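You operate a simulated robot arm through the tools that you are given. There is no shell and no other tool. Be economical: measure what you need, move in short steps, check, and stop when the job is done.

You are at the controls of a simulated robot arm. One attempt, no reset.

JOB
Label the blue latch box and lock it in the red bin.
Fine: the label with the bin's word goes on the box's lid; shut the bin and latch it.

Only the result counts: the job must be done as asked and must still hold three seconds after the hand-in. Knocking over, shifting, dropping, spilling or breaking anything else fails it. A push-on lid holds only when it is set on centred and level and pressed home; a screw cap is set on level and turned clockwise until tight.

ROBOT AND FRAMES
A 6-joint arm with a two-finger gripper, on a carriage that runs on a rail from [-1384, -2] to [956, 1] (x, y) and turns from -3.526 to 2.269 rad about z. Base frame: it is fixed where the carriage stands at the start and does not move with it; the origin is on the floor, on the carriage's upright axis, x ahead of it, y to its left, z up. Readings come in mm, rad, newtons and seconds.
Its first joint turns from -2.897 to 2.897 rad. Places, roughly: blue lid [800, -500, 900]; inside of the red bin [300, -500, 800]; latch of the red bin [200, -400, 900]; lid of the red bin [300, -700, 1100]; red bin [300, -500, 900]. Payload 5 kg.
Tool frame: the origin (TCP) lies between the finger pads and is the grasp point; the fingertips stand 30 mm ahead of it; z points along the fingers, y is the line along which they close. Largest opening 176 mm; the body of the gripper starts 153 mm behind the TCP.
Orientation is that of the tool frame in the base frame, as a unit quaternion [x, y, z, w]. With the fingers straight down and closing along the base's y, the tool's x points along the base's -x, its y along +y and its z along -z.

CONTROLS
- The arm moves only by the tool servo_tool. Its argument "targets" is a list of rows, each a list of 3 entries, a list of its own where there are three numbers: the closure, from 0 (fully open) to 1 (shut), then the shift along the tool's x, y, z in units of 200 mm (1.0 is 200 mm), then the turn, a rotation vector about the tool's x, y, z in units of 90 degrees (1.0 is 90 degrees). In form: [[hand, [x, y, z], [rx, ry, rz]], ...]. A call has 1 to 8 rows; each row is the pose to reach, as a shift and turn from the pose commanded when the call began, along the tool's axes at that moment. A call with a number of a shift or a turn outside -1 to 1 is refused whole. Each row takes 0.2 s and may step no farther than 50 mm and 0.15 rad from the row before; otherwise, or with a gripper value out of range, the whole call is refused. A pose out of reach is approached as far as the arm can. The call stops where the force on the tool passes 90 N (or 10 N more than at its start, if that is more) or the arm is blocked; 0.2 s more then pass. The fingers move at their own pace and stop on an object; they squeeze with about 31 N. The grip force told is the motor's: it shows also when the fingers shut on nothing. Time passes only in rows, and 0.2 s behind the last, so rows that repeat a pose let the fingers close. It gives the time, the measured TCP pose, the force on the tool (base axes), the opening and the grip force at its end, in the units of the frame above (readings bear some noise), with the torque about the TCP (base axes, N m) and any sound that the robot's microphone picked up.
- Cameras (640 x 400 px; columns grow to the right, rows downward): "scene" is now at [41, 143.3, 1490.4]; the picture's right is [-0.76, -0.65, 0.00], its down [-0.30, 0.35, -0.89] and it looks along [0.58, -0.67, -0.46] (base axes); focal length 266 px, centre (320, 200). "wrist" rides on the gripper at [67, -9, -183] in the tool frame; the picture's right is [0.14, 0.99, 0.00], its down [-0.92, 0.13, -0.36] and it looks along [-0.36, 0.05, 0.93] (tool axes); focal length 251 px, centre (320, 200).
- camera(camera): a new picture of that camera. It takes no simulated time.
- lift_body(by): slides the trunk up (or, below 0, down) by that many mm; the arm and the scene camera ride with it, the base frame stays. It gives what a move gives, with no picture.
- steer(legs): drives the robot by 1 to 6 legs, each [ahead, left, turn to the left] in mm, mm and rad, along the robot's own axes; the way and the turn of a leg run together, so that a leg with both is an arc; at most 1500 mm and 3.142 rad a leg. The arm and the cameras ride along, it lands a little off, and it stops where it bumps. It keeps to its track: a leg is cut to what the track allows. It gives what a move gives.
- turn_head(pan, tilt): turns the head with the scene camera to pan (to the left, within 2.094 rad either way) and tilt (down, from -0.506 to 1.204), counted from straight ahead of the robot. It gives what a move gives.
- pixel_to_xyz(camera, pixels): for up to 12 pixels [column, row] of the newest picture of that camera ("zoom" is the newest enlarged one), the place [x, y, z] in the base frame of the surface seen there, good to about 2 mm. It takes no simulated time.
- enlarge(camera, box): a new picture of the part [left, top, right, bottom] of that camera's present view, enlarged. It takes no simulated time.
- finish_job(): hands the job in; it is judged then, once.

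Work in short steps. Measure before you move; look again where a grasp or a placing could have gone wrong, and mend it. You have 80 turns and 60 pictures in all, those below and enlarged ones among them. Open the gripper and draw the arm clear of the work before you hand the job in, unless the task says otherwise; then end with one line.

The tools are called after ">>>" as name(argument=value, ...) on one line, values as JSON. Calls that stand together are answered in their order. servo_tool: Moves the arm, as the interface text tells. Its arguments: {"type":"object","properties":{"targets":{"type":"array","items":{"type":"array"}}},"required":["targets"]} The other tools are called the same way: lift_body (by) slides the trunk up or down; steer (legs) drives the base; turn_head (pan, tilt) turns the head that bears the scene camera; camera (camera) takes a picture; pixel_to_xyz (camera, pixels) gives the place of the surface under pixels of a picture; enlarge (camera, box) takes an enlarged picture of a part of a camera's view; finish_job () hands the job in.

At the start:

```text
time_s: 0.0
tool_pos: [400.1, -524.6, 1363.5]
orientation: [0.001, 1.0, 0.0, -0.001]
ft_force: [0.1, -0.2, -0.8]
wrist_torque: [0.0, 0.0, 0.02]
width: 176.1
grip_force: 0.1
trunk travel left (down, up): [-25.0, 325.0]
robot x, y, heading: [2.7, 0.7, 0.001]
head pan, tilt: [-0.859, 0.475]
```

scene: 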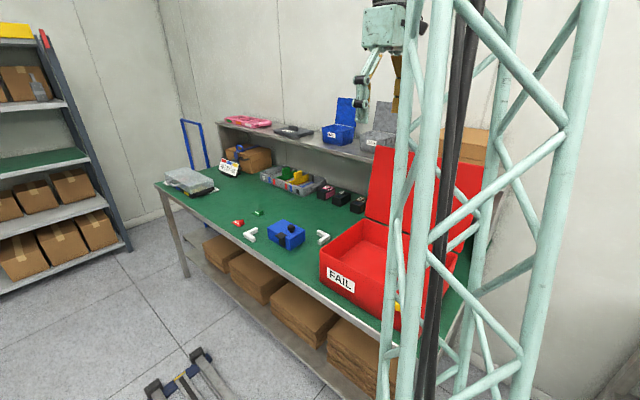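
wrist: 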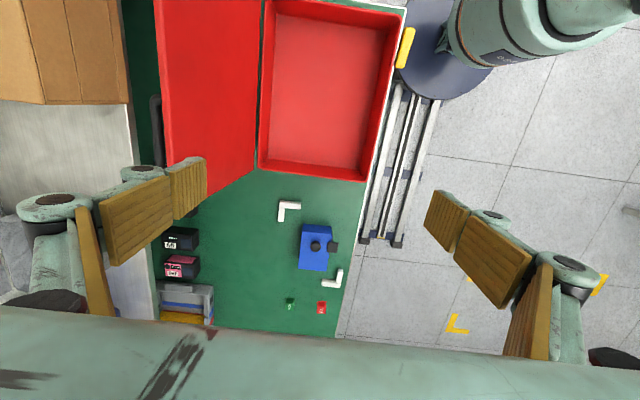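

The bin's word reads "FAIL" at scene (341,280). I enlarge the work areas to find the labels and the blue box.

>>> enlarge(camera="scene", box=[220, 190, 350, 270])

>>> enlarge(camera="wrist", box=[260, 180, 420, 320])

>>> enlarge(camera="scene", box=[150, 100, 390, 230])

```text
4.92 times, centred on (285, 230) of scene
```

zoom: 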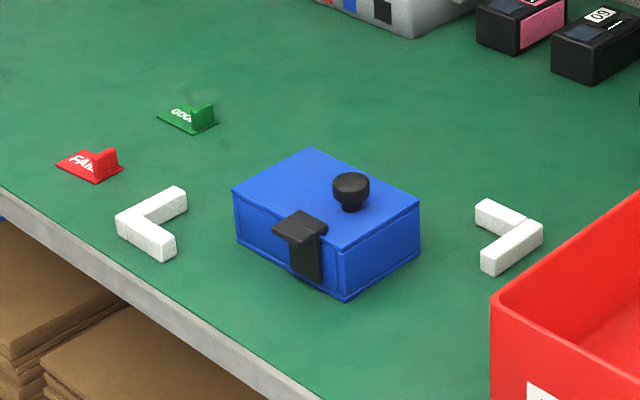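

```text
2.86 times, centred on (340, 250) of wrist
```

zoom: 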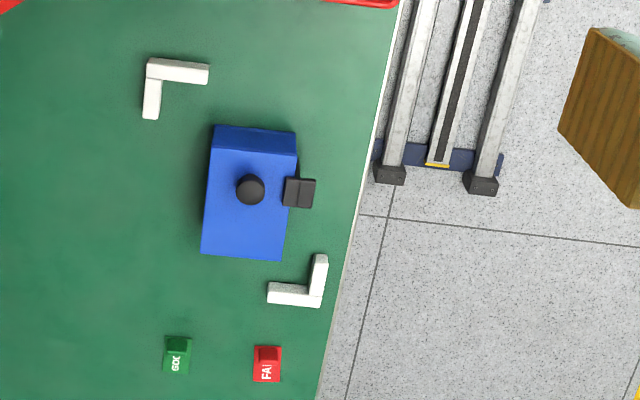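

```text
2.67 times, centred on (270, 165) of scene
```

zoom: 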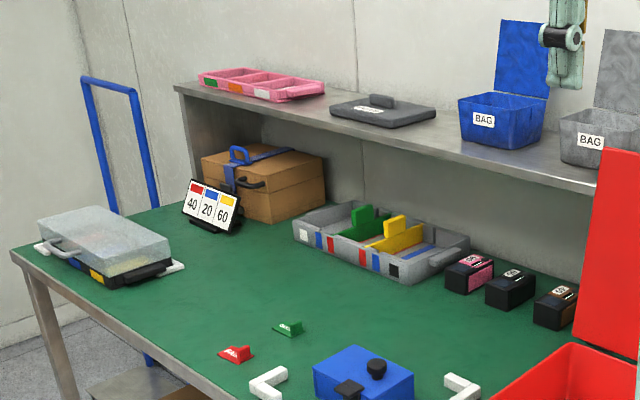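

The label with red "FAIL" sits at wrist (321,308), the blue box at (316,246). I take a sharper wrist zoom to measure both.

>>> enlarge(camera="wrist", box=[270, 220, 366, 320])

>>> pixel_to_xyz(camera="wrist", pixels=[[330, 130], [272, 5], [399, 12], [262, 160], [364, 178], [385, 90], [405, 48], [330, 60], [200, 120], [350, 200], [375, 45]])

```text
4.00 times, centred on (318, 270) of wrist
```

zoom: 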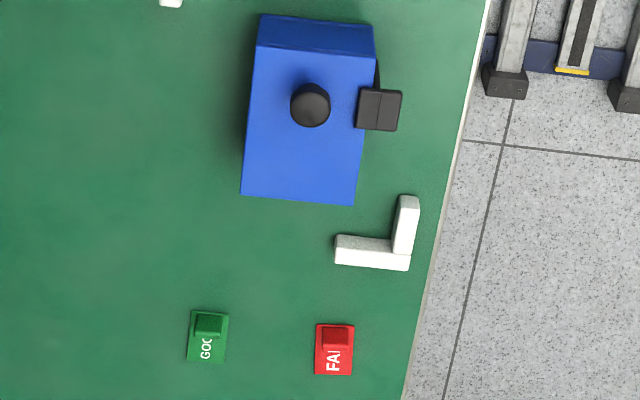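

```text
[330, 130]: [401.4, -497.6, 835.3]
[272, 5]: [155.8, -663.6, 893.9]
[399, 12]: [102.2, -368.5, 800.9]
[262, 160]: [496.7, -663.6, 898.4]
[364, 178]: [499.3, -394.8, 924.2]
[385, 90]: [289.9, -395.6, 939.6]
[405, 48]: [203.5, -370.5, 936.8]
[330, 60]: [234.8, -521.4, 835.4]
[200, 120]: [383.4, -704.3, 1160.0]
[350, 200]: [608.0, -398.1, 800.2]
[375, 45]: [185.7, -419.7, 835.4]
```

Now I measure the box corners, knob, latch and label tab in this zoom.

>>> pixel_to_xyz(camera="zoom", pixels=[[262, 58], [368, 62], [348, 200], [246, 190], [310, 104], [365, 108], [390, 110], [320, 328], [337, 336], [350, 340], [333, 370], [335, 349]])

>>> pixel_to_xyz(camera="zoom", pixels=[[318, 325], [354, 326], [352, 373], [317, 373], [325, 330], [347, 330], [325, 344], [347, 344], [300, 150], [260, 150], [310, 30]])

```text
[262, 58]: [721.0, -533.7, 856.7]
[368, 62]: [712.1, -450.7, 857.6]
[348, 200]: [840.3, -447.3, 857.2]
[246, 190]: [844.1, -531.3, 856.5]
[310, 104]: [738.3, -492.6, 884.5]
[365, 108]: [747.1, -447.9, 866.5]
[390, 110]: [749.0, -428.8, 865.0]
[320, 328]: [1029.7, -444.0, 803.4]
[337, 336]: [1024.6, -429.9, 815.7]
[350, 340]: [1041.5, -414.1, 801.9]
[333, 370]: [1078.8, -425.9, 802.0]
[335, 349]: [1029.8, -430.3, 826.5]
```

```text
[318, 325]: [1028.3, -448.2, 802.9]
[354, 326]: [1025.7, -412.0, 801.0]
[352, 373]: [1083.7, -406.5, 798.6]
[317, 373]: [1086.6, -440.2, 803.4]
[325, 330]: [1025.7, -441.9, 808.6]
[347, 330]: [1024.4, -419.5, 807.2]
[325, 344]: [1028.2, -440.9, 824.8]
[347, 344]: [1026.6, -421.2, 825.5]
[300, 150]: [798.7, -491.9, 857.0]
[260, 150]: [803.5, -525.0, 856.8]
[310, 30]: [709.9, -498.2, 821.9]
```

The box lid spans x 715–843, y −532…−449 at z 857 (latch at (749,−430), knob near (742,−492)). The FAIL label's tab is at about (1030,−430). I drive ahead 600 mm so that everything is within reach.

>>> steer(legs=[[600, 0, 0]])

>>> turn_head(pan=-1.5, tilt=0.75)

>>> camera(camera="scene")

```text
time_s: 3.5
tool_pos: [992.5, -523.0, 1363.5]
orientation: [-0.002, 1.0, -0.001, 0.0]
ft_force: [-1.4, -0.3, -0.3]
wrist_torque: [0.02, -0.01, 0.0]
width: 175.9
grip_force: 0.0
trunk travel left (down, up): [-25.0, 325.0]
robot x, y, heading: [590.0, -1.5, 0.006]
head pan, tilt: [-0.859, 0.475]
```

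```text
time_s: 4.5
tool_pos: [993.3, -521.9, 1363.9]
orientation: [-0.003, 1.0, 0.0, -0.001]
ft_force: [-0.3, -0.4, -1.3]
wrist_torque: [0.0, 0.0, -0.02]
width: 176.1
grip_force: 0.0
trunk travel left (down, up): [-25.0, 325.0]
robot x, y, heading: [592.1, 0.5, 0.005]
head pan, tilt: [-1.499, 0.75]
```

```text
53 pictures are left
```

scene: 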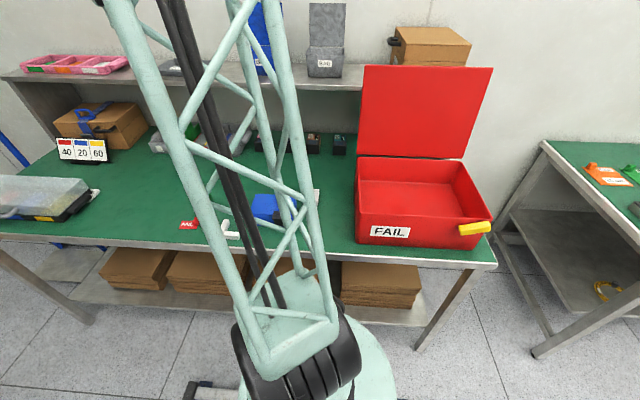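

The yellow latch is at scene (473,228). I zoom in on the bin front and the latch.

>>> enlarge(camera="scene", box=[340, 140, 500, 260])

>>> pixel_to_xyz(camera="zoom", pixels=[[473, 345], [535, 360], [600, 345], [490, 370], [600, 370], [545, 350], [62, 305], [470, 320], [560, 300], [70, 60], [490, 75]])

>>> pixel_to_xyz(camera="scene", pixels=[[364, 70], [490, 70], [440, 67], [358, 153], [464, 156], [410, 110], [430, 68]])

```text
3.33 times, centred on (420, 200) of scene
```

zoom: 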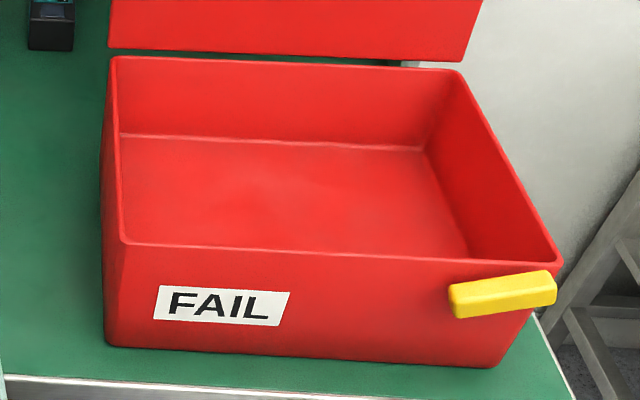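

```text
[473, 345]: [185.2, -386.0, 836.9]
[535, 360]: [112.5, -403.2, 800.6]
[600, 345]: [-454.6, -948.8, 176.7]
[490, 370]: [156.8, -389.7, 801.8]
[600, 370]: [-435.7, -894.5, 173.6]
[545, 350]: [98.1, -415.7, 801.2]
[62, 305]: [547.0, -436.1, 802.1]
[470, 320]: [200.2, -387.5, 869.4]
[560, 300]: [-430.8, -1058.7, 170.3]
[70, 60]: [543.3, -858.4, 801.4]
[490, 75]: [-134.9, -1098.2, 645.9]
```

```text
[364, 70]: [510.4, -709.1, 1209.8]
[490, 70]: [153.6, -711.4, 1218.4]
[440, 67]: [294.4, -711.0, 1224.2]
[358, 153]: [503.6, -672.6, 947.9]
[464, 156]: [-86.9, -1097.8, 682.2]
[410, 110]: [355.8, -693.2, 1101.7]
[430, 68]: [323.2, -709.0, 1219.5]
```

I measure the latch bar ends and the bin rim.

>>> pixel_to_xyz(camera="zoom", pixels=[[453, 287], [458, 312], [500, 292], [550, 275], [552, 300], [500, 280], [125, 240], [110, 60], [455, 70], [557, 262], [300, 300], [430, 190]])

>>> enlarge(camera="scene", box=[430, 200, 510, 250])

```text
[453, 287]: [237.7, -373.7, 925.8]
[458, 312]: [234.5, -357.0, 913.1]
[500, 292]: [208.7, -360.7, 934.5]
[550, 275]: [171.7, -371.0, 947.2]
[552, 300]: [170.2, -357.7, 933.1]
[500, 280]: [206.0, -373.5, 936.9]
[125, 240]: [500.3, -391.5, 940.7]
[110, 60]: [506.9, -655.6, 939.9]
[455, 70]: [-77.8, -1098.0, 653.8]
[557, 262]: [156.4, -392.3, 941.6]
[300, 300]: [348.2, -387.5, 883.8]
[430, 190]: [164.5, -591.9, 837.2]
```

```text
8.00 times, centred on (470, 225) of scene
```

zoom: 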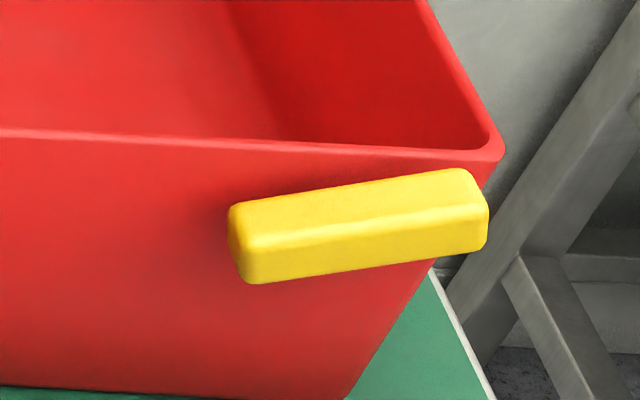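

The box is to be gripped across y at x≈797, behind the latch. I move over it first, then come down.

>>> servo_tool(targets=[[0, [0.165, 0.026, 0.15], [0, 0, 0]], [0, [0.33, 0.052, 0.3], [0, 0, 0]], [0, [0.495, 0.078, 0.45], [0, 0, 0]], [0, [0.66, 0.104, 0.6], [0, 0, -0.01]], [0, [0.82, 0.13, 0.75], [0, 0, -0.01]], [0, [0.98, 0.157, 0.9], [0, 0, -0.01]]])

>>> servo_tool(targets=[[0, [0, 0, 0.2], [0, 0, 0]], [0, [0, 0, 0.4], [0, 0, 0]], [0, [0, 0, 0.6], [0, 0, 0]], [0, [0, 0, 0.8], [0, 0, 0]], [0, [0, 0, 0.8], [0, 0, 0]]])

>>> camera(camera="wrist")

```text
time_s: 5.9
tool_pos: [798.0, -492.0, 1182.6]
orientation: [-0.01, 1.0, 0.001, 0.0]
ft_force: [0.9, 0.4, -0.3]
wrist_torque: [-0.02, 0.13, -0.01]
width: 176.1
grip_force: 0.0
trunk travel left (down, up): [-25.0, 325.0]
robot x, y, heading: [592.3, 3.3, 0.002]
head pan, tilt: [-1.499, 0.75]
```

```text
time_s: 7.1
tool_pos: [797.2, -494.2, 1023.4]
orientation: [-0.01, 1.0, 0.0, 0.0]
ft_force: [0.1, -0.6, -0.6]
wrist_torque: [0.12, 0.03, 0.02]
width: 176.2
grip_force: 0.0
trunk travel left (down, up): [-25.0, 325.0]
robot x, y, heading: [589.1, 1.0, 0.005]
head pan, tilt: [-1.499, 0.75]
```

```text
50 pictures are left
```

wrist: 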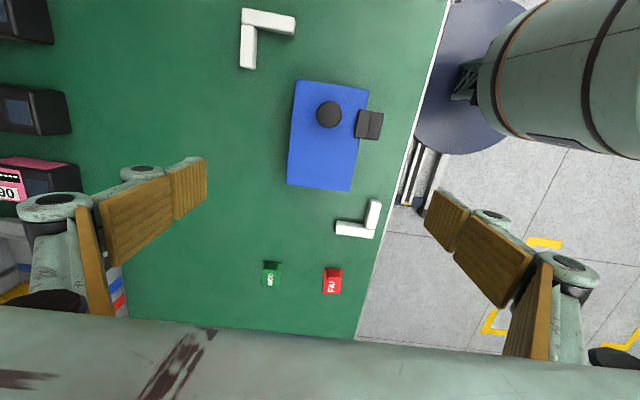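

The box appears at wrist (327,137), centred between the fingers. I measure it again at close range.

>>> pixel_to_xyz(camera="wrist", pixels=[[297, 84], [366, 92], [349, 188], [291, 182], [327, 105], [329, 115], [370, 125], [340, 160], [371, 210], [350, 230]])

>>> enlarge(camera="wrist", box=[270, 70, 398, 200])

```text
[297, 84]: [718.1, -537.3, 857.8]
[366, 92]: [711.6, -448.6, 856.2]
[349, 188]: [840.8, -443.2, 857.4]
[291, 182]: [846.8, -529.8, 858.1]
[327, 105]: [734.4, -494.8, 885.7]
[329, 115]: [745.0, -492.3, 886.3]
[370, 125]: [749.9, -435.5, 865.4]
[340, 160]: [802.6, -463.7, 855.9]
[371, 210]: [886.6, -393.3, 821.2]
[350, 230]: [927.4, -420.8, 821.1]
```

```text
3.08 times, centred on (334, 135) of wrist
```

zoom: 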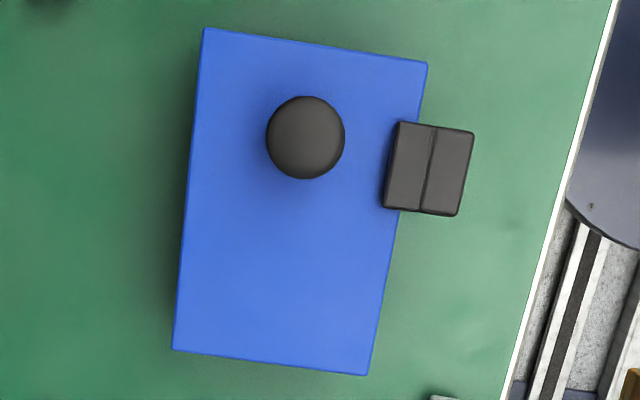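

Yaw of the box is about 0.055 rad and the mid-line at x=797 is y≈−489. I correct and descend to z≈836.

>>> servo_tool(targets=[[0, [0, 0.02, 0.2], [0, 0, -0.022]], [0, [0, 0.02, 0.4], [0, 0, -0.022]], [0, [0, 0.02, 0.6], [0, 0, -0.022]], [0, [0, 0.02, 0.8], [0, 0, -0.022]], [0, [0, 0.02, 0.94], [0, 0, -0.022]], [0, [0, 0.02, 0.94], [0, 0, -0.022]]])

>>> servo_tool(targets=[[1, [0, 0, 0], [0, 0, 0]], [1, [0, 0, 0], [0, 0, 0]], [1, [0, 0, 0], [0, 0, 0]], [1, [0, 0, 0], [0, 0, 0]], [1, [0, 0, 0], [0, 0, 0]]])

>>> camera(camera="wrist")

```text
time_s: 8.5
tool_pos: [796.7, -486.0, 833.9]
orientation: [-0.027, 1.0, 0.001, -0.001]
ft_force: [1.3, 0.0, 0.5]
wrist_torque: [0.08, 0.02, 0.02]
width: 176.4
grip_force: 0.0
trunk travel left (down, up): [-25.0, 325.0]
robot x, y, heading: [593.9, 3.0, -0.001]
head pan, tilt: [-1.499, 0.75]
```

```text
time_s: 9.7
tool_pos: [796.7, -488.2, 833.8]
orientation: [-0.028, 1.0, -0.001, 0.0]
ft_force: [1.8, -17.0, 14.8]
wrist_torque: [-0.84, -0.27, -0.26]
width: 95.1
grip_force: 31.1
trunk travel left (down, up): [-25.0, 325.0]
robot x, y, heading: [590.4, 5.1, 0.003]
head pan, tilt: [-1.499, 0.75]
```

```text
48 pictures are left
```

wrist: 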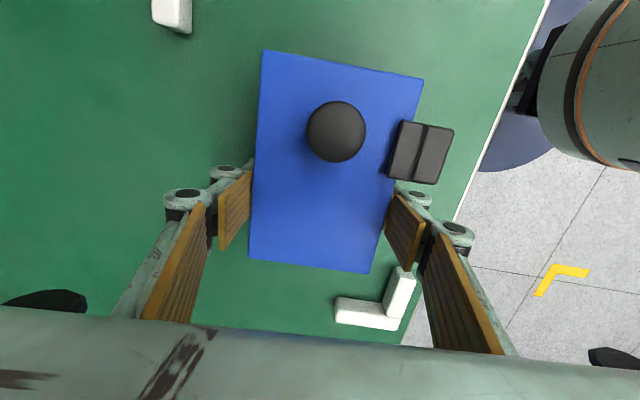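

Gripped at width 95 with a side force; I check whether the right finger is near the latch at wrist (405,190).

>>> enlarge(camera="wrist", box=[220, 100, 480, 290])

>>> pixel_to_xyz(camera="wrist", pixels=[[254, 190], [249, 250], [392, 190], [375, 250], [405, 215], [390, 230], [243, 210], [415, 178], [436, 182]])

```text
2.11 times, centred on (350, 195) of wrist
```

zoom: 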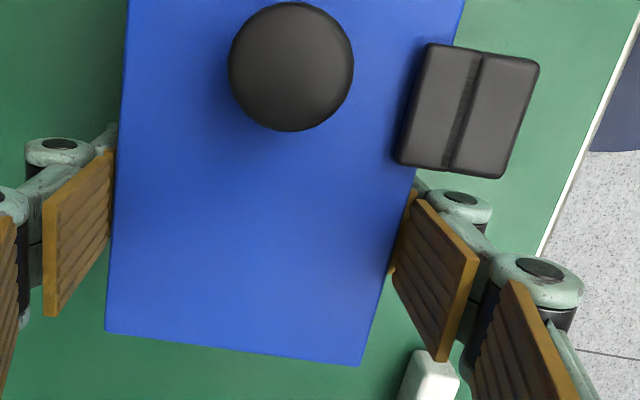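

```text
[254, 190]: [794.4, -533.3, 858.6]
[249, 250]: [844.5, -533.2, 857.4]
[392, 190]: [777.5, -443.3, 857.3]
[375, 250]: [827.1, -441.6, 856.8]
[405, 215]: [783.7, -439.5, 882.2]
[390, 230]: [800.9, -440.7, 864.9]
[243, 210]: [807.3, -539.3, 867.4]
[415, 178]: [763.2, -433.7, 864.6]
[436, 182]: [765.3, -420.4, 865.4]
```

The fingers hold only the body (right finger at x>780, clear of the latch). I lift straight up.

>>> servo_tool(targets=[[1, [0, 0, -0.05], [0, 0, 0]], [1, [0, 0, -0.2], [0, 0, 0]], [1, [0, 0, -0.4], [0, 0, 0]], [1, [0, 0, -0.6], [0, 0, 0]], [1, [0, 0, -0.8], [0, 0, 0]], [1, [0, 0, -0.95], [0, 0, 0]], [1, [0, 0, -1.0], [0, 0, 0]]])

>>> camera(camera="wrist")

```text
time_s: 11.3
tool_pos: [797.2, -490.0, 1037.0]
orientation: [-0.027, 1.0, 0.0, 0.0]
ft_force: [0.6, -0.2, -6.9]
wrist_torque: [0.0, -0.18, 0.04]
width: 94.6
grip_force: 30.6
trunk travel left (down, up): [-25.0, 325.0]
robot x, y, heading: [593.3, -1.6, 0.002]
head pan, tilt: [-1.499, 0.75]
```

```text
46 pictures are left
```

wrist: 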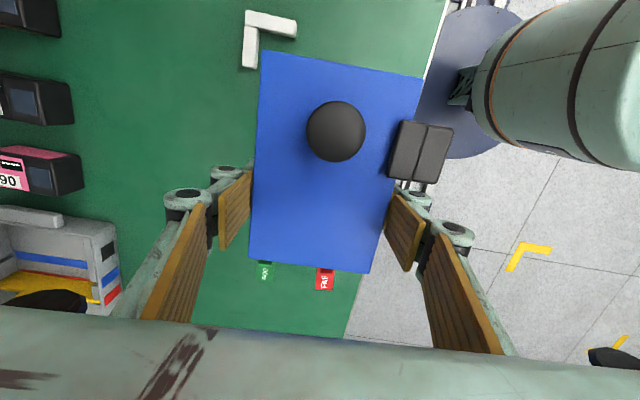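

The box is held firmly with its bottom at z≈1003, above the rim (945). I carry it over the bin in three calls.

>>> servo_tool(targets=[[1, [0.1, -0.004, 0], [0, 0, 0]], [1, [0.25, -0.01, 0], [0, 0, 0]], [1, [0.45, -0.017, 0], [0, 0, 0]], [1, [0.62, -0.023, 0], [0, 0, 0]], [1, [0.757, -0.028, 0], [0, 0, 0]]])

>>> servo_tool(targets=[[1, [0.2, -0.007, 0], [0, 0, 0]], [1, [0.4, -0.014, 0], [0, 0, 0]], [1, [0.6, -0.021, 0], [0, 0, 0]], [1, [0.757, -0.028, 0], [0, 0, 0]]])

>>> servo_tool(targets=[[1, [0.2, -0.007, 0], [0, 0, 0]], [1, [0.4, -0.014, 0], [0, 0, 0]], [1, [0.55, -0.021, 0], [0, 0, 0]], [1, [0.7, -0.028, 0], [0, 0, 0]], [1, [0.757, -0.028, 0], [0, 0, 0]], [1, [0.757, -0.028, 0], [0, 0, 0]]])

>>> camera(camera="wrist")

```text
time_s: 12.5
tool_pos: [647.2, -502.2, 1036.6]
orientation: [-0.027, 1.0, 0.0, -0.001]
ft_force: [0.3, -0.3, -7.7]
wrist_torque: [-0.04, -0.03, -0.01]
width: 94.9
grip_force: 31.2
trunk travel left (down, up): [-25.0, 325.0]
robot x, y, heading: [591.1, 0.6, 0.001]
head pan, tilt: [-1.499, 0.75]
```

```text
time_s: 13.5
tool_pos: [494.5, -514.4, 1034.5]
orientation: [-0.028, 1.0, 0.0, 0.0]
ft_force: [0.6, 0.3, -7.4]
wrist_torque: [0.0, -0.05, 0.0]
width: 94.5
grip_force: 31.2
trunk travel left (down, up): [-25.0, 325.0]
robot x, y, heading: [589.2, -3.2, 0.004]
head pan, tilt: [-1.499, 0.75]
```

```text
time_s: 14.9
tool_pos: [345.1, -528.3, 1034.6]
orientation: [-0.027, 1.0, 0.0, 0.0]
ft_force: [-0.4, -0.7, -7.8]
wrist_torque: [0.05, -0.23, -0.02]
width: 94.8
grip_force: 31.3
trunk travel left (down, up): [-25.0, 325.0]
robot x, y, heading: [590.7, 0.8, -0.001]
head pan, tilt: [-1.499, 0.75]
```

```text
45 pictures are left
```

wrist: 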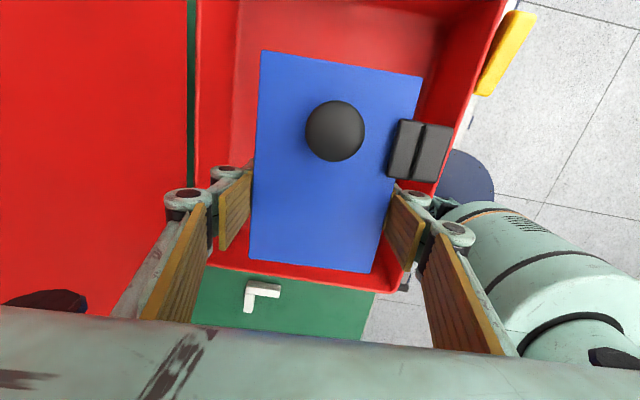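

The box hangs centrally over the bin. I lower it until it rests on the floor (z≈836).

>>> servo_tool(targets=[[1, [0, 0, 0.2], [0, 0, 0]], [1, [0, 0, 0.4], [0, 0, 0]], [1, [0, 0, 0.6], [0, 0, 0]], [1, [0, 0, 0.75], [0, 0, 0]], [1, [0, 0, 0.8], [0, 0, 0]], [1, [0, 0, 0.815], [0, 0, 0]], [1, [0, 0, 0.82], [0, 0, 0]]])

```text
time_s: 16.5
tool_pos: [345.0, -528.4, 871.3]
orientation: [-0.027, 1.0, -0.001, 0.0]
ft_force: [1.9, 0.8, -2.2]
wrist_torque: [-0.24, 0.28, -0.02]
width: 94.6
grip_force: 31.0
trunk travel left (down, up): [-25.0, 325.0]
robot x, y, heading: [592.7, 2.6, -0.001]
head pan, tilt: [-1.499, 0.75]
```

The force dropped from −7.5 to −2.2 N, so the box is standing on the bin floor. I open and rise.

>>> servo_tool(targets=[[0, [0, 0, 0], [0, 0, 0]], [0, [0, 0, 0], [0, 0, 0]], [0, [0, 0, 0], [0, 0, 0]], [0, [0, 0, 0], [0, 0, 0]], [0, [0, 0, -0.2], [0, 0, 0]], [0, [0, 0, -0.4], [0, 0, 0]], [0, [0, 0, -0.6], [0, 0, 0]], [0, [0, 0, -0.8], [0, 0, 0]]])

>>> servo_tool(targets=[[0, [0, 0, -0.2], [0, 0, 0]], [0, [0, 0, -0.35], [0, 0, 0]], [0, [0, 0, -0.35], [0, 0, 0]]])

>>> camera(camera="wrist")

```text
time_s: 18.3
tool_pos: [342.0, -528.9, 1032.5]
orientation: [-0.028, 1.0, -0.001, 0.0]
ft_force: [-0.4, -0.4, -0.3]
wrist_torque: [0.1, -0.11, 0.03]
width: 176.0
grip_force: 0.1
trunk travel left (down, up): [-25.0, 325.0]
robot x, y, heading: [594.7, 6.7, 0.007]
head pan, tilt: [-1.499, 0.75]
```

```text
time_s: 19.1
tool_pos: [342.2, -528.1, 1103.0]
orientation: [-0.028, 1.0, -0.001, 0.0]
ft_force: [0.1, 0.9, 1.1]
wrist_torque: [-0.16, 0.05, 0.02]
width: 176.0
grip_force: 0.1
trunk travel left (down, up): [-25.0, 325.0]
robot x, y, heading: [591.7, -0.2, 0.003]
head pan, tilt: [-1.499, 0.75]
```

```text
44 pictures are left
```

wrist: 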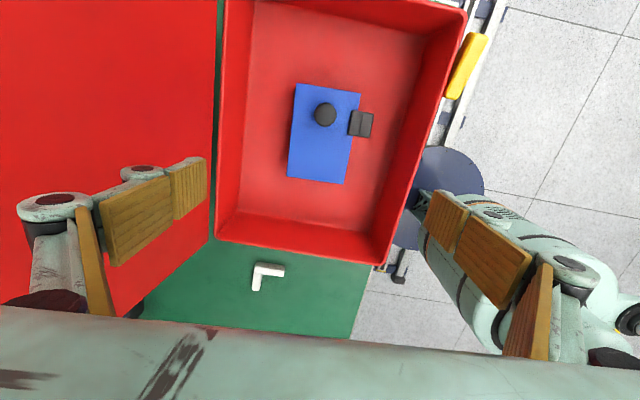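

The box stands level inside the bin with lid at wrist (320,135). I measure its lid and then travel toward the label at (1035,−430).

>>> pixel_to_xyz(camera="wrist", pixels=[[298, 86], [359, 95], [345, 182], [289, 176], [326, 112], [362, 122], [325, 160]])

>>> servo_tool(targets=[[0, [-0.22, 0.02, 0], [0, 0, 0]], [0, [-0.44, 0.04, 0], [0, 0, 0]], [0, [-0.66, 0.06, 0], [0, 0, 0]], [0, [-0.87, 0.075, 0], [0, 0, 0]]])

>>> servo_tool(targets=[[0, [-0.22, 0.02, 0], [0, 0, 0]], [0, [-0.44, 0.04, 0], [0, 0, 0]], [0, [-0.66, 0.06, 0], [0, 0, 0]], [0, [-0.87, 0.075, 0], [0, 0, 0]]])

>>> servo_tool(targets=[[0, [-0.22, 0.02, 0], [0, 0, 0]], [0, [-0.44, 0.04, 0], [0, 0, 0]], [0, [-0.66, 0.06, 0], [0, 0, 0]], [0, [-0.87, 0.075, 0], [0, 0, 0]]])

>>> servo_tool(targets=[[0, [-0.22, 0.02, 0], [0, 0, 0.035]], [0, [-0.44, 0.04, 0], [0, 0, 0.035]], [0, [-0.66, 0.06, 0], [0, 0, 0.035]], [0, [-0.87, 0.075, 0], [0, 0, 0.035]], [0, [-0.87, 0.075, 0], [0, 0, 0.035]]])

>>> camera(camera="wrist")

```text
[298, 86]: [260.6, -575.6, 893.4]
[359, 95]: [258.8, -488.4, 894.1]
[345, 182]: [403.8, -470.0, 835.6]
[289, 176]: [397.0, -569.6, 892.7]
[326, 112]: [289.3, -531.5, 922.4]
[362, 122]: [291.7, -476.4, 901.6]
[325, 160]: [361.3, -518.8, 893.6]
```

```text
time_s: 20.1
tool_pos: [518.9, -506.6, 1103.0]
orientation: [-0.027, 1.0, 0.0, 0.0]
ft_force: [-0.3, -1.1, -0.9]
wrist_torque: [0.04, -0.15, 0.02]
width: 176.0
grip_force: 0.0
trunk travel left (down, up): [-25.0, 325.0]
robot x, y, heading: [592.5, 5.9, 0.001]
head pan, tilt: [-1.499, 0.75]
```

```text
time_s: 21.1
tool_pos: [689.4, -483.6, 1102.1]
orientation: [-0.027, 1.0, 0.0, 0.001]
ft_force: [-0.9, 0.2, -0.1]
wrist_torque: [0.01, -0.14, 0.01]
width: 175.7
grip_force: 0.0
trunk travel left (down, up): [-25.0, 325.0]
robot x, y, heading: [595.7, -1.5, 0.001]
head pan, tilt: [-1.499, 0.75]
```

```text
time_s: 22.1
tool_pos: [862.5, -458.1, 1101.7]
orientation: [-0.027, 1.0, 0.001, 0.001]
ft_force: [-0.7, -0.5, 0.4]
wrist_torque: [-0.03, -0.18, -0.01]
width: 175.9
grip_force: 0.1
trunk travel left (down, up): [-25.0, 325.0]
robot x, y, heading: [587.7, -1.6, 0.004]
head pan, tilt: [-1.499, 0.75]
```

```text
time_s: 23.3
tool_pos: [1035.2, -431.8, 1101.6]
orientation: [0.001, 1.0, 0.0, 0.0]
ft_force: [2.1, 0.3, -0.4]
wrist_torque: [0.01, 0.12, -0.03]
width: 175.8
grip_force: 0.0
trunk travel left (down, up): [-25.0, 325.0]
robot x, y, heading: [591.9, 2.5, 0.006]
head pan, tilt: [-1.499, 0.75]
```

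```text
43 pictures are left
```

wrist: 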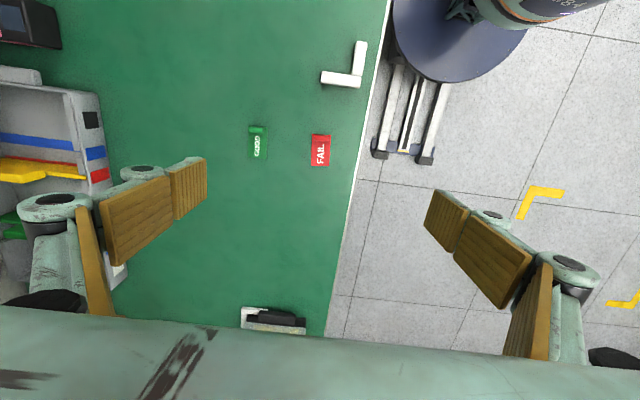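

The FAIL label is at wrist (320,150). I zoom in to find its tab geometry.

>>> enlarge(camera="wrist", box=[240, 115, 352, 185])

>>> pixel_to_xyz(camera="zoom", pixels=[[420, 125], [500, 130], [500, 285], [410, 280], [425, 115], [500, 118], [460, 125], [460, 140], [460, 155], [460, 170], [110, 90], [125, 240]])

```text
5.71 times, centred on (296, 150) of wrist
```

zoom: 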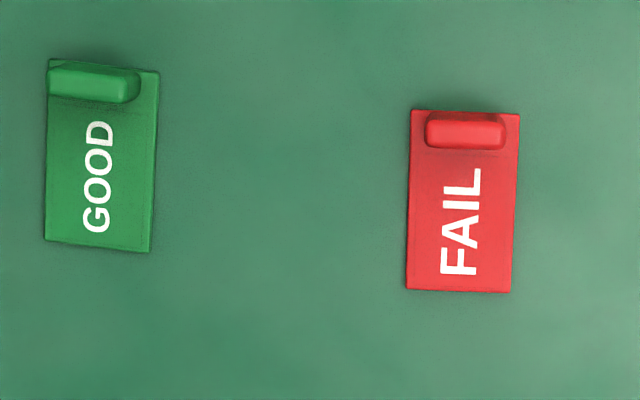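

```text
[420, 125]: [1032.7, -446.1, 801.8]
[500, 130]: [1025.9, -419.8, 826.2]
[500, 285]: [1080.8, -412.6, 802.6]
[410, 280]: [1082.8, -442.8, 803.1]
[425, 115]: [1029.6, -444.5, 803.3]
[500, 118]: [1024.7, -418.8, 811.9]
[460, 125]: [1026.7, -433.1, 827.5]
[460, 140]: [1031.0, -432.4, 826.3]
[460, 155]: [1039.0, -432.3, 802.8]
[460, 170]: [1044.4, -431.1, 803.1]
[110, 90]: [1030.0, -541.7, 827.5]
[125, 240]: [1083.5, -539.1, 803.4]
```

The tab is 26 mm along y (−445…−419), about 11 mm along x (1024–1035), with its top at z 827. I will grip it along y with a 70 mm opening, avoiding the GOOD label 100 mm away.

>>> servo_tool(targets=[[0.6, [0.028, 0, 0.2], [0, 0, -0.02]], [0.6, [0.028, 0, 0.4], [0, 0, -0.02]], [0.6, [0.028, 0, 0.6], [0, 0, -0.02]], [0.6, [0.028, 0, 0.8], [0, 0, -0.02]], [0.6, [0.028, 0, 0.9], [0, 0, -0.02]], [0.6, [0.028, 0, 0.9], [0, 0, -0.02]]])

>>> enlarge(camera="wrist", box=[200, 80, 440, 230])

>>> pixel_to_xyz(camera="zoom", pixels=[[320, 200], [300, 150], [320, 140], [330, 150], [350, 160]])

```text
time_s: 24.7
tool_pos: [1031.0, -431.4, 920.6]
orientation: [-0.015, 1.0, 0.0, 0.001]
ft_force: [-0.7, -0.3, -0.2]
wrist_torque: [0.04, 0.02, 0.0]
width: 70.5
grip_force: 0.1
trunk travel left (down, up): [-25.0, 325.0]
robot x, y, heading: [588.2, 4.2, 0.001]
head pan, tilt: [-1.499, 0.75]
```

```text
2.67 times, centred on (320, 155) of wrist
```

zoom: 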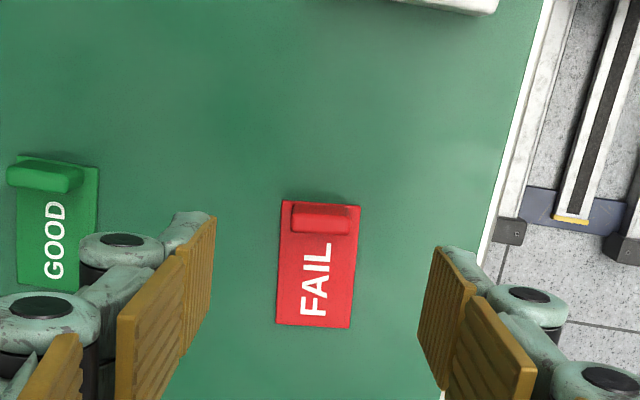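

```text
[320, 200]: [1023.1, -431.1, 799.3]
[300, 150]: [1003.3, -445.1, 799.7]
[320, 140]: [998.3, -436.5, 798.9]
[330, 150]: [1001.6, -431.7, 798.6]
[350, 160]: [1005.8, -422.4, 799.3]
```

The label sits centred between the fingers. I lower to z≈837 (tips ≈807, above the plate) and close on the tab.

>>> servo_tool(targets=[[0.6, [0.008, 0, 0.2], [0, 0, 0]], [0.6, [0.008, 0, 0.38], [0, 0, 0]], [0.6, [0.008, 0, 0.415], [0, 0, 0]], [0.6, [0.008, 0, 0.415], [0, 0, 0]], [1, [0.008, 0, 0.415], [0, 0, 0]], [1, [0.008, 0, 0.415], [0, 0, 0]], [1, [0.008, 0, 0.415], [0, 0, 0]], [1, [0.008, 0, 0.415], [0, 0, 0]]])

>>> enlarge(camera="wrist", box=[200, 100, 440, 250])

```text
time_s: 26.5
tool_pos: [1029.1, -431.8, 837.5]
orientation: [-0.015, 1.0, 0.0, 0.0]
ft_force: [0.4, 0.3, -0.4]
wrist_torque: [-0.04, 0.02, 0.02]
width: 24.5
grip_force: 30.9
trunk travel left (down, up): [-25.0, 325.0]
robot x, y, heading: [592.0, -1.2, 0.01]
head pan, tilt: [-1.499, 0.75]
```

```text
2.67 times, centred on (320, 175) of wrist
```

zoom: 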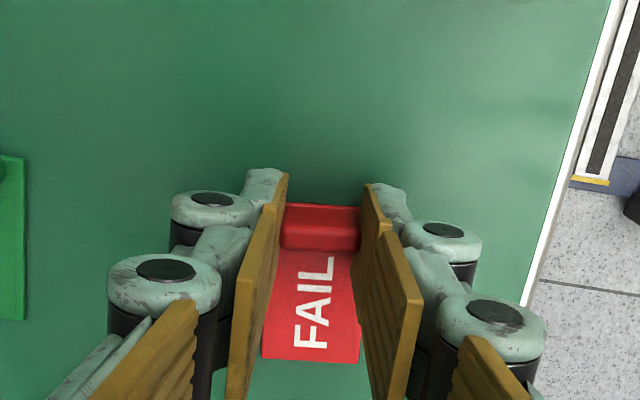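

The tab is gripped (width 24.5, 31 N). I lift and carry it toward the bin.

>>> servo_tool(targets=[[1, [0, 0, -0.05], [0, 0, 0]], [1, [0, 0, -0.25], [0, 0, 0]], [1, [0, 0, -0.5], [0, 0, 0]], [1, [0, 0, -0.75], [0, 0, 0]], [1, [0, 0, -1.0], [0, 0, 0]]])

>>> servo_tool(targets=[[1, [0.2, -0.022, -0.05], [0, 0, 0]], [1, [0.42, -0.045, -0.1], [0, 0, 0]], [1, [0.65, -0.07, -0.15], [0, 0, 0]], [1, [0.877, -0.094, -0.15], [0, 0, 0]]])

>>> servo_tool(targets=[[1, [0.22, -0.022, 0], [0, 0, 0]], [1, [0.44, -0.045, 0], [0, 0, 0]], [1, [0.66, -0.07, 0], [0, 0, 0]], [1, [0.877, -0.094, 0], [0, 0, 0]]])

>>> servo_tool(targets=[[1, [0.22, -0.022, 0], [0, 0, 0]], [1, [0.44, -0.045, 0], [0, 0, 0]], [1, [0.66, -0.07, 0], [0, 0, 0]], [1, [0.877, -0.094, 0], [0, 0, 0]]])

>>> servo_tool(targets=[[1, [0.2, -0.022, 0], [0, 0, -0.016]], [1, [0.4, -0.045, 0], [0, 0, -0.016]], [1, [0.6, -0.07, 0], [0, 0, -0.016]], [1, [0.78, -0.084, 0], [0, 0, -0.016]], [1, [0.877, -0.094, 0], [0, 0, -0.016]], [1, [0.877, -0.094, 0], [0, 0, -0.016]]])

>>> camera(camera="wrist")

```text
time_s: 27.7
tool_pos: [1027.6, -432.6, 1036.4]
orientation: [-0.016, 1.0, 0.0, -0.001]
ft_force: [1.0, -1.2, -0.4]
wrist_torque: [0.15, 0.15, -0.01]
width: 24.3
grip_force: 31.0
trunk travel left (down, up): [-25.0, 325.0]
robot x, y, heading: [585.7, 1.7, 0.002]
head pan, tilt: [-1.499, 0.75]
```

```text
time_s: 28.7
tool_pos: [855.1, -457.4, 1068.5]
orientation: [-0.015, 1.0, -0.001, 0.001]
ft_force: [1.2, 0.4, -0.1]
wrist_torque: [-0.04, 0.15, -0.02]
width: 24.4
grip_force: 30.7
trunk travel left (down, up): [-25.0, 325.0]
robot x, y, heading: [589.9, -1.3, 0.005]
head pan, tilt: [-1.499, 0.75]
```

```text
time_s: 29.7
tool_pos: [677.7, -480.0, 1067.1]
orientation: [-0.015, 1.0, 0.0, -0.001]
ft_force: [0.5, 0.0, 0.2]
wrist_torque: [-0.01, 0.17, 0.0]
width: 24.2
grip_force: 30.5
trunk travel left (down, up): [-25.0, 325.0]
robot x, y, heading: [591.8, 0.6, 0.004]
head pan, tilt: [-1.499, 0.75]
```

```text
time_s: 30.7
tool_pos: [503.3, -503.9, 1067.3]
orientation: [-0.016, 1.0, 0.0, 0.0]
ft_force: [0.8, 0.0, 0.0]
wrist_torque: [-0.08, 0.18, -0.03]
width: 24.1
grip_force: 30.7
trunk travel left (down, up): [-25.0, 325.0]
robot x, y, heading: [589.6, -2.6, 0.007]
head pan, tilt: [-1.499, 0.75]
```

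```text
time_s: 32.1
tool_pos: [326.9, -530.3, 1070.2]
orientation: [-0.029, 1.0, 0.0, 0.001]
ft_force: [-0.7, -0.1, -0.9]
wrist_torque: [-0.02, -0.04, 0.04]
width: 24.1
grip_force: 30.9
trunk travel left (down, up): [-25.0, 325.0]
robot x, y, heading: [594.8, -1.1, 0.001]
head pan, tilt: [-1.499, 0.75]
```

```text
39 pictures are left
```

wrist: 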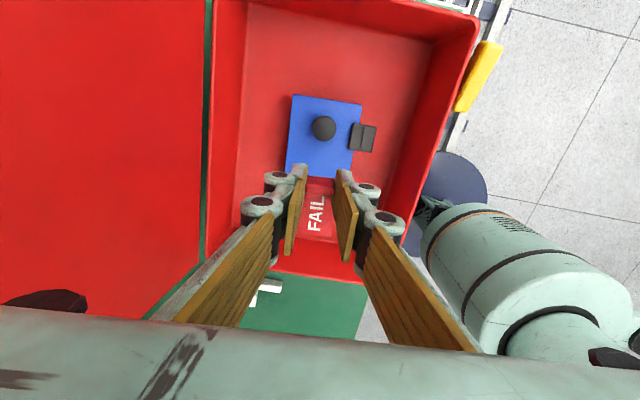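

The label hangs level over the box's far half. I lower to just above the lid (lid z≈893, final TCP ≈931) and check.

>>> servo_tool(targets=[[1, [-0.012, 0.005, 0.2], [0, 0, 0]], [1, [-0.012, 0.005, 0.4], [0, 0, 0]], [1, [-0.012, 0.005, 0.58], [0, 0, 0]], [1, [-0.012, 0.005, 0.63], [0, 0, 0]], [1, [-0.012, 0.005, 0.63], [0, 0, 0]]])

>>> enlarge(camera="wrist", box=[200, 60, 440, 250])

>>> pixel_to_xyz(camera="zoom", pixels=[[320, 180], [320, 150], [320, 290], [320, 330]])

```text
time_s: 33.3
tool_pos: [331.5, -525.6, 940.9]
orientation: [-0.027, 1.0, 0.0, 0.0]
ft_force: [0.3, -0.1, -0.8]
wrist_torque: [0.06, 0.0, 0.04]
width: 24.3
grip_force: 30.6
trunk travel left (down, up): [-25.0, 325.0]
robot x, y, heading: [588.9, 2.0, 0.007]
head pan, tilt: [-1.499, 0.75]
```

```text
2.11 times, centred on (320, 155) of wrist
```

zoom: 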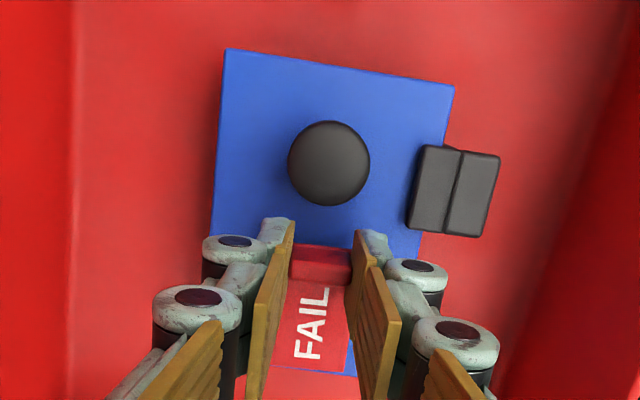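

```text
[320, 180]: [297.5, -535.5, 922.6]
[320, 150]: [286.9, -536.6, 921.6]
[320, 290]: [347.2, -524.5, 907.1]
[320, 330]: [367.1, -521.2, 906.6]
```

The plate (top z≈907) is about 10 mm above the lid and within its outline. I lower gently till contact.

>>> servo_tool(targets=[[1, [0, 0, 0.02], [0, 0, 0]], [1, [0, 0, 0.035], [0, 0, 0]], [1, [0, 0, 0.045], [0, 0, 0]], [1, [0, 0, 0.05], [0, 0, 0]], [1, [0, 0, 0.05], [0, 0, 0]]])

```text
time_s: 34.5
tool_pos: [331.8, -526.5, 933.4]
orientation: [-0.029, 1.0, 0.0, 0.001]
ft_force: [0.2, 1.0, -0.7]
wrist_torque: [0.02, -0.01, 0.0]
width: 24.4
grip_force: 30.8
trunk travel left (down, up): [-25.0, 325.0]
robot x, y, heading: [590.6, -1.2, 0.006]
head pan, tilt: [-1.499, 0.75]
```

No contact yet at z 933.4 (force −0.7). I go down a few millimetres more in tiny steps.

>>> servo_tool(targets=[[1, [0, 0, 0.007], [0, 0, 0]], [1, [0, 0, 0.013], [0, 0, 0]], [1, [0, 0, 0.013], [0, 0, 0]]])

```text
time_s: 35.3
tool_pos: [332.2, -527.9, 931.0]
orientation: [-0.028, 1.0, -0.002, -0.001]
ft_force: [2.1, 2.7, 30.2]
wrist_torque: [0.11, -0.4, 0.05]
width: 24.0
grip_force: 31.1
trunk travel left (down, up): [-25.0, 325.0]
robot x, y, heading: [592.1, -2.0, 0.004]
head pan, tilt: [-1.499, 0.75]
```

Contact with a 30 N press, so the label is seated. I open to 70 mm and rise.

>>> servo_tool(targets=[[1, [0, 0, -0.003], [0, 0, 0]], [0.6, [0, 0, -0.003], [0, 0, 0]], [0.6, [0, 0, -0.003], [0, 0, 0]], [0.6, [0, 0, -0.003], [0, 0, 0]], [0.6, [0, 0, -0.15], [0, 0, 0]], [0.6, [0, 0, -0.4], [0, 0, 0]], [0.6, [0, 0, -0.65], [0, 0, 0]], [0.6, [0, 0, -0.9], [0, 0, 0]]])

>>> enlarge(camera="wrist", box=[200, 60, 440, 210])

```text
time_s: 37.1
tool_pos: [331.3, -529.3, 1110.7]
orientation: [-0.028, 1.0, 0.0, 0.0]
ft_force: [-1.1, 0.1, 0.1]
wrist_torque: [0.1, -0.05, 0.0]
width: 70.2
grip_force: 0.0
trunk travel left (down, up): [-25.0, 325.0]
robot x, y, heading: [585.9, -0.3, 0.006]
head pan, tilt: [-1.499, 0.75]
```

```text
2.67 times, centred on (320, 135) of wrist
```

zoom: 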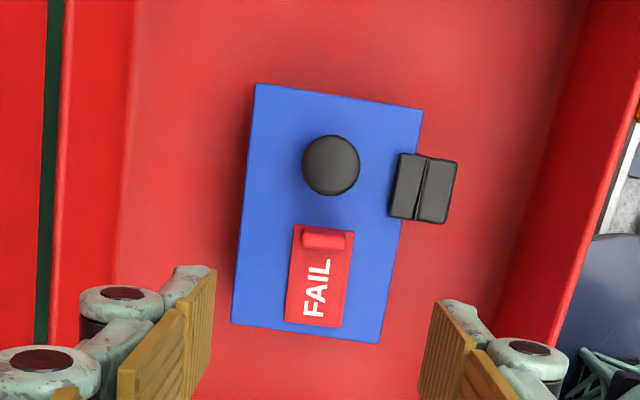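

The FAIL label lies flat on the box lid, clear of knob and edges. Now for closing the bin: I rise and move toward the open lid's top edge to measure it.

>>> servo_tool(targets=[[0.6, [0, 0, -0.25], [0, 0, 0]], [0.6, [0, 0, -0.5], [0, 0, 0]], [0.6, [0, 0, -0.75], [0, 0, 0]], [0.6, [0, 0, -1.0], [0, 0, 0]]])

>>> servo_tool(targets=[[0.6, [0, -0.1, -0.2], [0, 0, 0.018]], [0.6, [0, -0.3, -0.25], [0, 0, 0.036]], [0.6, [0, -0.5, -0.25], [0, 0, 0.036]], [0.6, [0, -0.5, -0.25], [0, 0, 0.036]]])

>>> camera(camera="wrist")

>>> camera(camera="scene")

```text
time_s: 38.1
tool_pos: [330.8, -527.9, 1310.0]
orientation: [-0.028, 1.0, 0.0, 0.0]
ft_force: [0.0, -1.4, -0.9]
wrist_torque: [0.16, -0.08, -0.02]
width: 70.5
grip_force: 0.1
trunk travel left (down, up): [-25.0, 325.0]
robot x, y, heading: [592.2, 1.7, 0.003]
head pan, tilt: [-1.499, 0.75]
```

```text
time_s: 39.1
tool_pos: [339.2, -628.9, 1358.2]
orientation: [-0.001, 1.0, 0.001, 0.0]
ft_force: [0.6, -1.5, -1.4]
wrist_torque: [0.33, -0.01, 0.01]
width: 70.4
grip_force: 0.2
trunk travel left (down, up): [-25.0, 325.0]
robot x, y, heading: [590.1, 0.8, 0.006]
head pan, tilt: [-1.499, 0.75]
```

```text
36 pictures are left
```

wrist: 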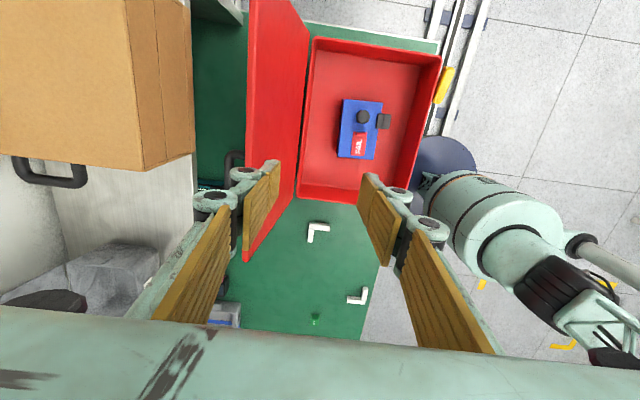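

```text
35 pictures are left
```

scene: 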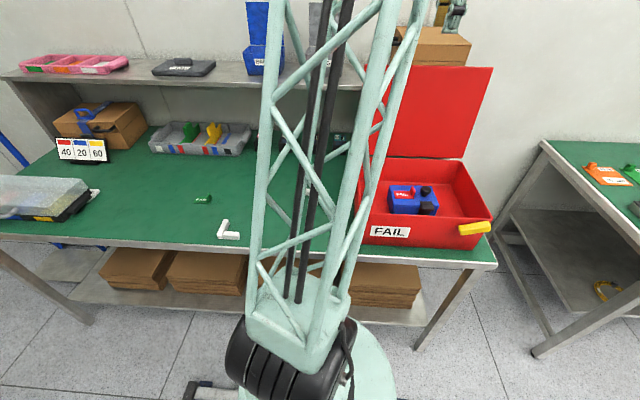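

The lid top edge runs down wrist column ≈248, the cardboard box is at (160,100). I measure the gap behind the lid.

>>> pixel_to_xyz(camera="wrist", pixels=[[252, 30], [251, 60], [249, 100], [248, 150], [260, 100], [300, 100], [190, 80], [130, 80], [185, 120], [185, 200], [225, 100], [245, 240]])

>>> enlarge(camera="wrist", box=[180, 0, 330, 160])

```text
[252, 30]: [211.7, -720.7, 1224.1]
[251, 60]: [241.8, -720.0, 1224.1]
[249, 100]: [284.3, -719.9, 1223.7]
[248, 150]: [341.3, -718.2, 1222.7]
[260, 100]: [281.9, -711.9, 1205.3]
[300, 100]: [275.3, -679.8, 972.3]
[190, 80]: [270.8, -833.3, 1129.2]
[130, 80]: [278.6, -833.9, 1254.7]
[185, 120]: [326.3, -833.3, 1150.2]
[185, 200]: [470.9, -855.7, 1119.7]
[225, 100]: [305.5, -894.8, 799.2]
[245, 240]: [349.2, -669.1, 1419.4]
```

```text
2.50 times, centred on (255, 80) of wrist
```

zoom: 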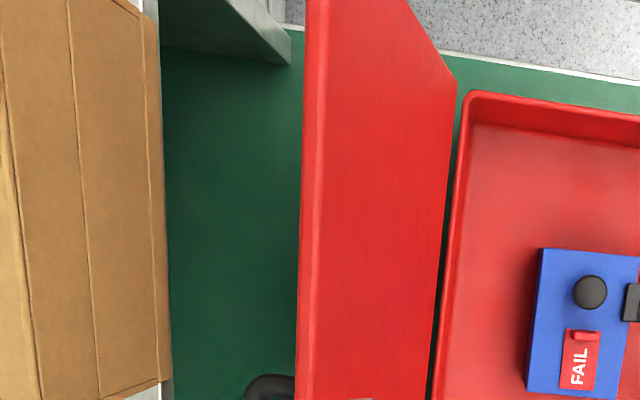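

The lid is about 10 mm thick, leaning back 0.13 rad; the gap to the cardboard box is 110 mm. I align the tool with the lid plane above the edge, then descend along it with the fingers straddling.

>>> servo_tool(targets=[[0.6, [0.01, -0.18, 0], [-0.03, 0, 0]], [0.6, [0.02, -0.36, 0], [-0.06, 0, 0]], [0.6, [0.03, -0.535, 0], [-0.085, 0, 0]], [0.6, [0.03, -0.535, 0], [-0.085, 0, 0]]])

>>> enlarge(camera="wrist", box=[160, 0, 480, 200])

```text
time_s: 40.1
tool_pos: [331.4, -736.3, 1357.7]
orientation: [0.0, 0.998, 0.068, -0.001]
ft_force: [-0.7, -1.5, -2.5]
wrist_torque: [0.32, -0.05, 0.01]
width: 70.2
grip_force: 0.2
trunk travel left (down, up): [-25.0, 325.0]
robot x, y, heading: [590.7, -0.2, 0.005]
head pan, tilt: [-1.499, 0.75]
```

```text
2.00 times, centred on (320, 100) of wrist
```

zoom: 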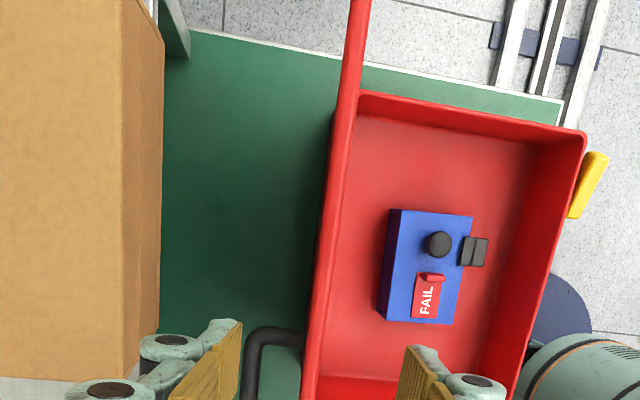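

Lid is edge-on between the fingers. I check the black handle at zoom (262,350) that might be in the way of the rear finger.

>>> pixel_to_xyz(camera="zoom", pixels=[[270, 335], [252, 360], [320, 250], [312, 340], [340, 130], [295, 337]])

```text
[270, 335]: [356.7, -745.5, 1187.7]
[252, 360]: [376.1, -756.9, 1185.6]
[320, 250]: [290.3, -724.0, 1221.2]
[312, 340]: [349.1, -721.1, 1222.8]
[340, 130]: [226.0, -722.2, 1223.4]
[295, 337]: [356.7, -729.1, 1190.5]
```

The black handle belongs to the lid's back (x ≥ 350, z≈1187). I shift to x≈285 to avoid it and descend along the lid.

>>> servo_tool(targets=[[0.6, [0.23, 0, 0], [0, 0, 0]], [0.6, [0.23, 0, 0.2], [0, 0, 0]], [0.6, [0.23, 0, 0.4], [0, 0, 0]], [0.6, [0.23, 0, 0.6], [0, 0, 0]], [0.6, [0.23, 0, 0.77], [0, 0, 0]], [0.6, [0.23, 0, 0.77], [0, 0, 0]]])

>>> camera(camera="wrist")

```text
time_s: 41.5
tool_pos: [283.3, -714.0, 1206.0]
orientation: [0.001, 0.998, 0.067, 0.0]
ft_force: [0.3, 0.3, -0.4]
wrist_torque: [0.04, -0.03, 0.01]
width: 70.3
grip_force: 0.1
trunk travel left (down, up): [-25.0, 325.0]
robot x, y, heading: [590.9, 5.1, 0.006]
head pan, tilt: [-1.499, 0.75]
```

```text
32 pictures are left
```

wrist: 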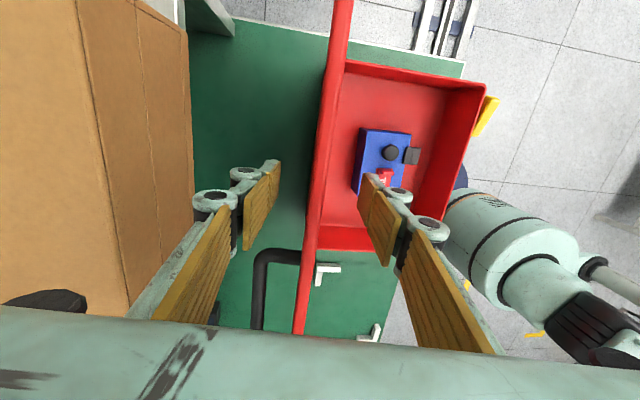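

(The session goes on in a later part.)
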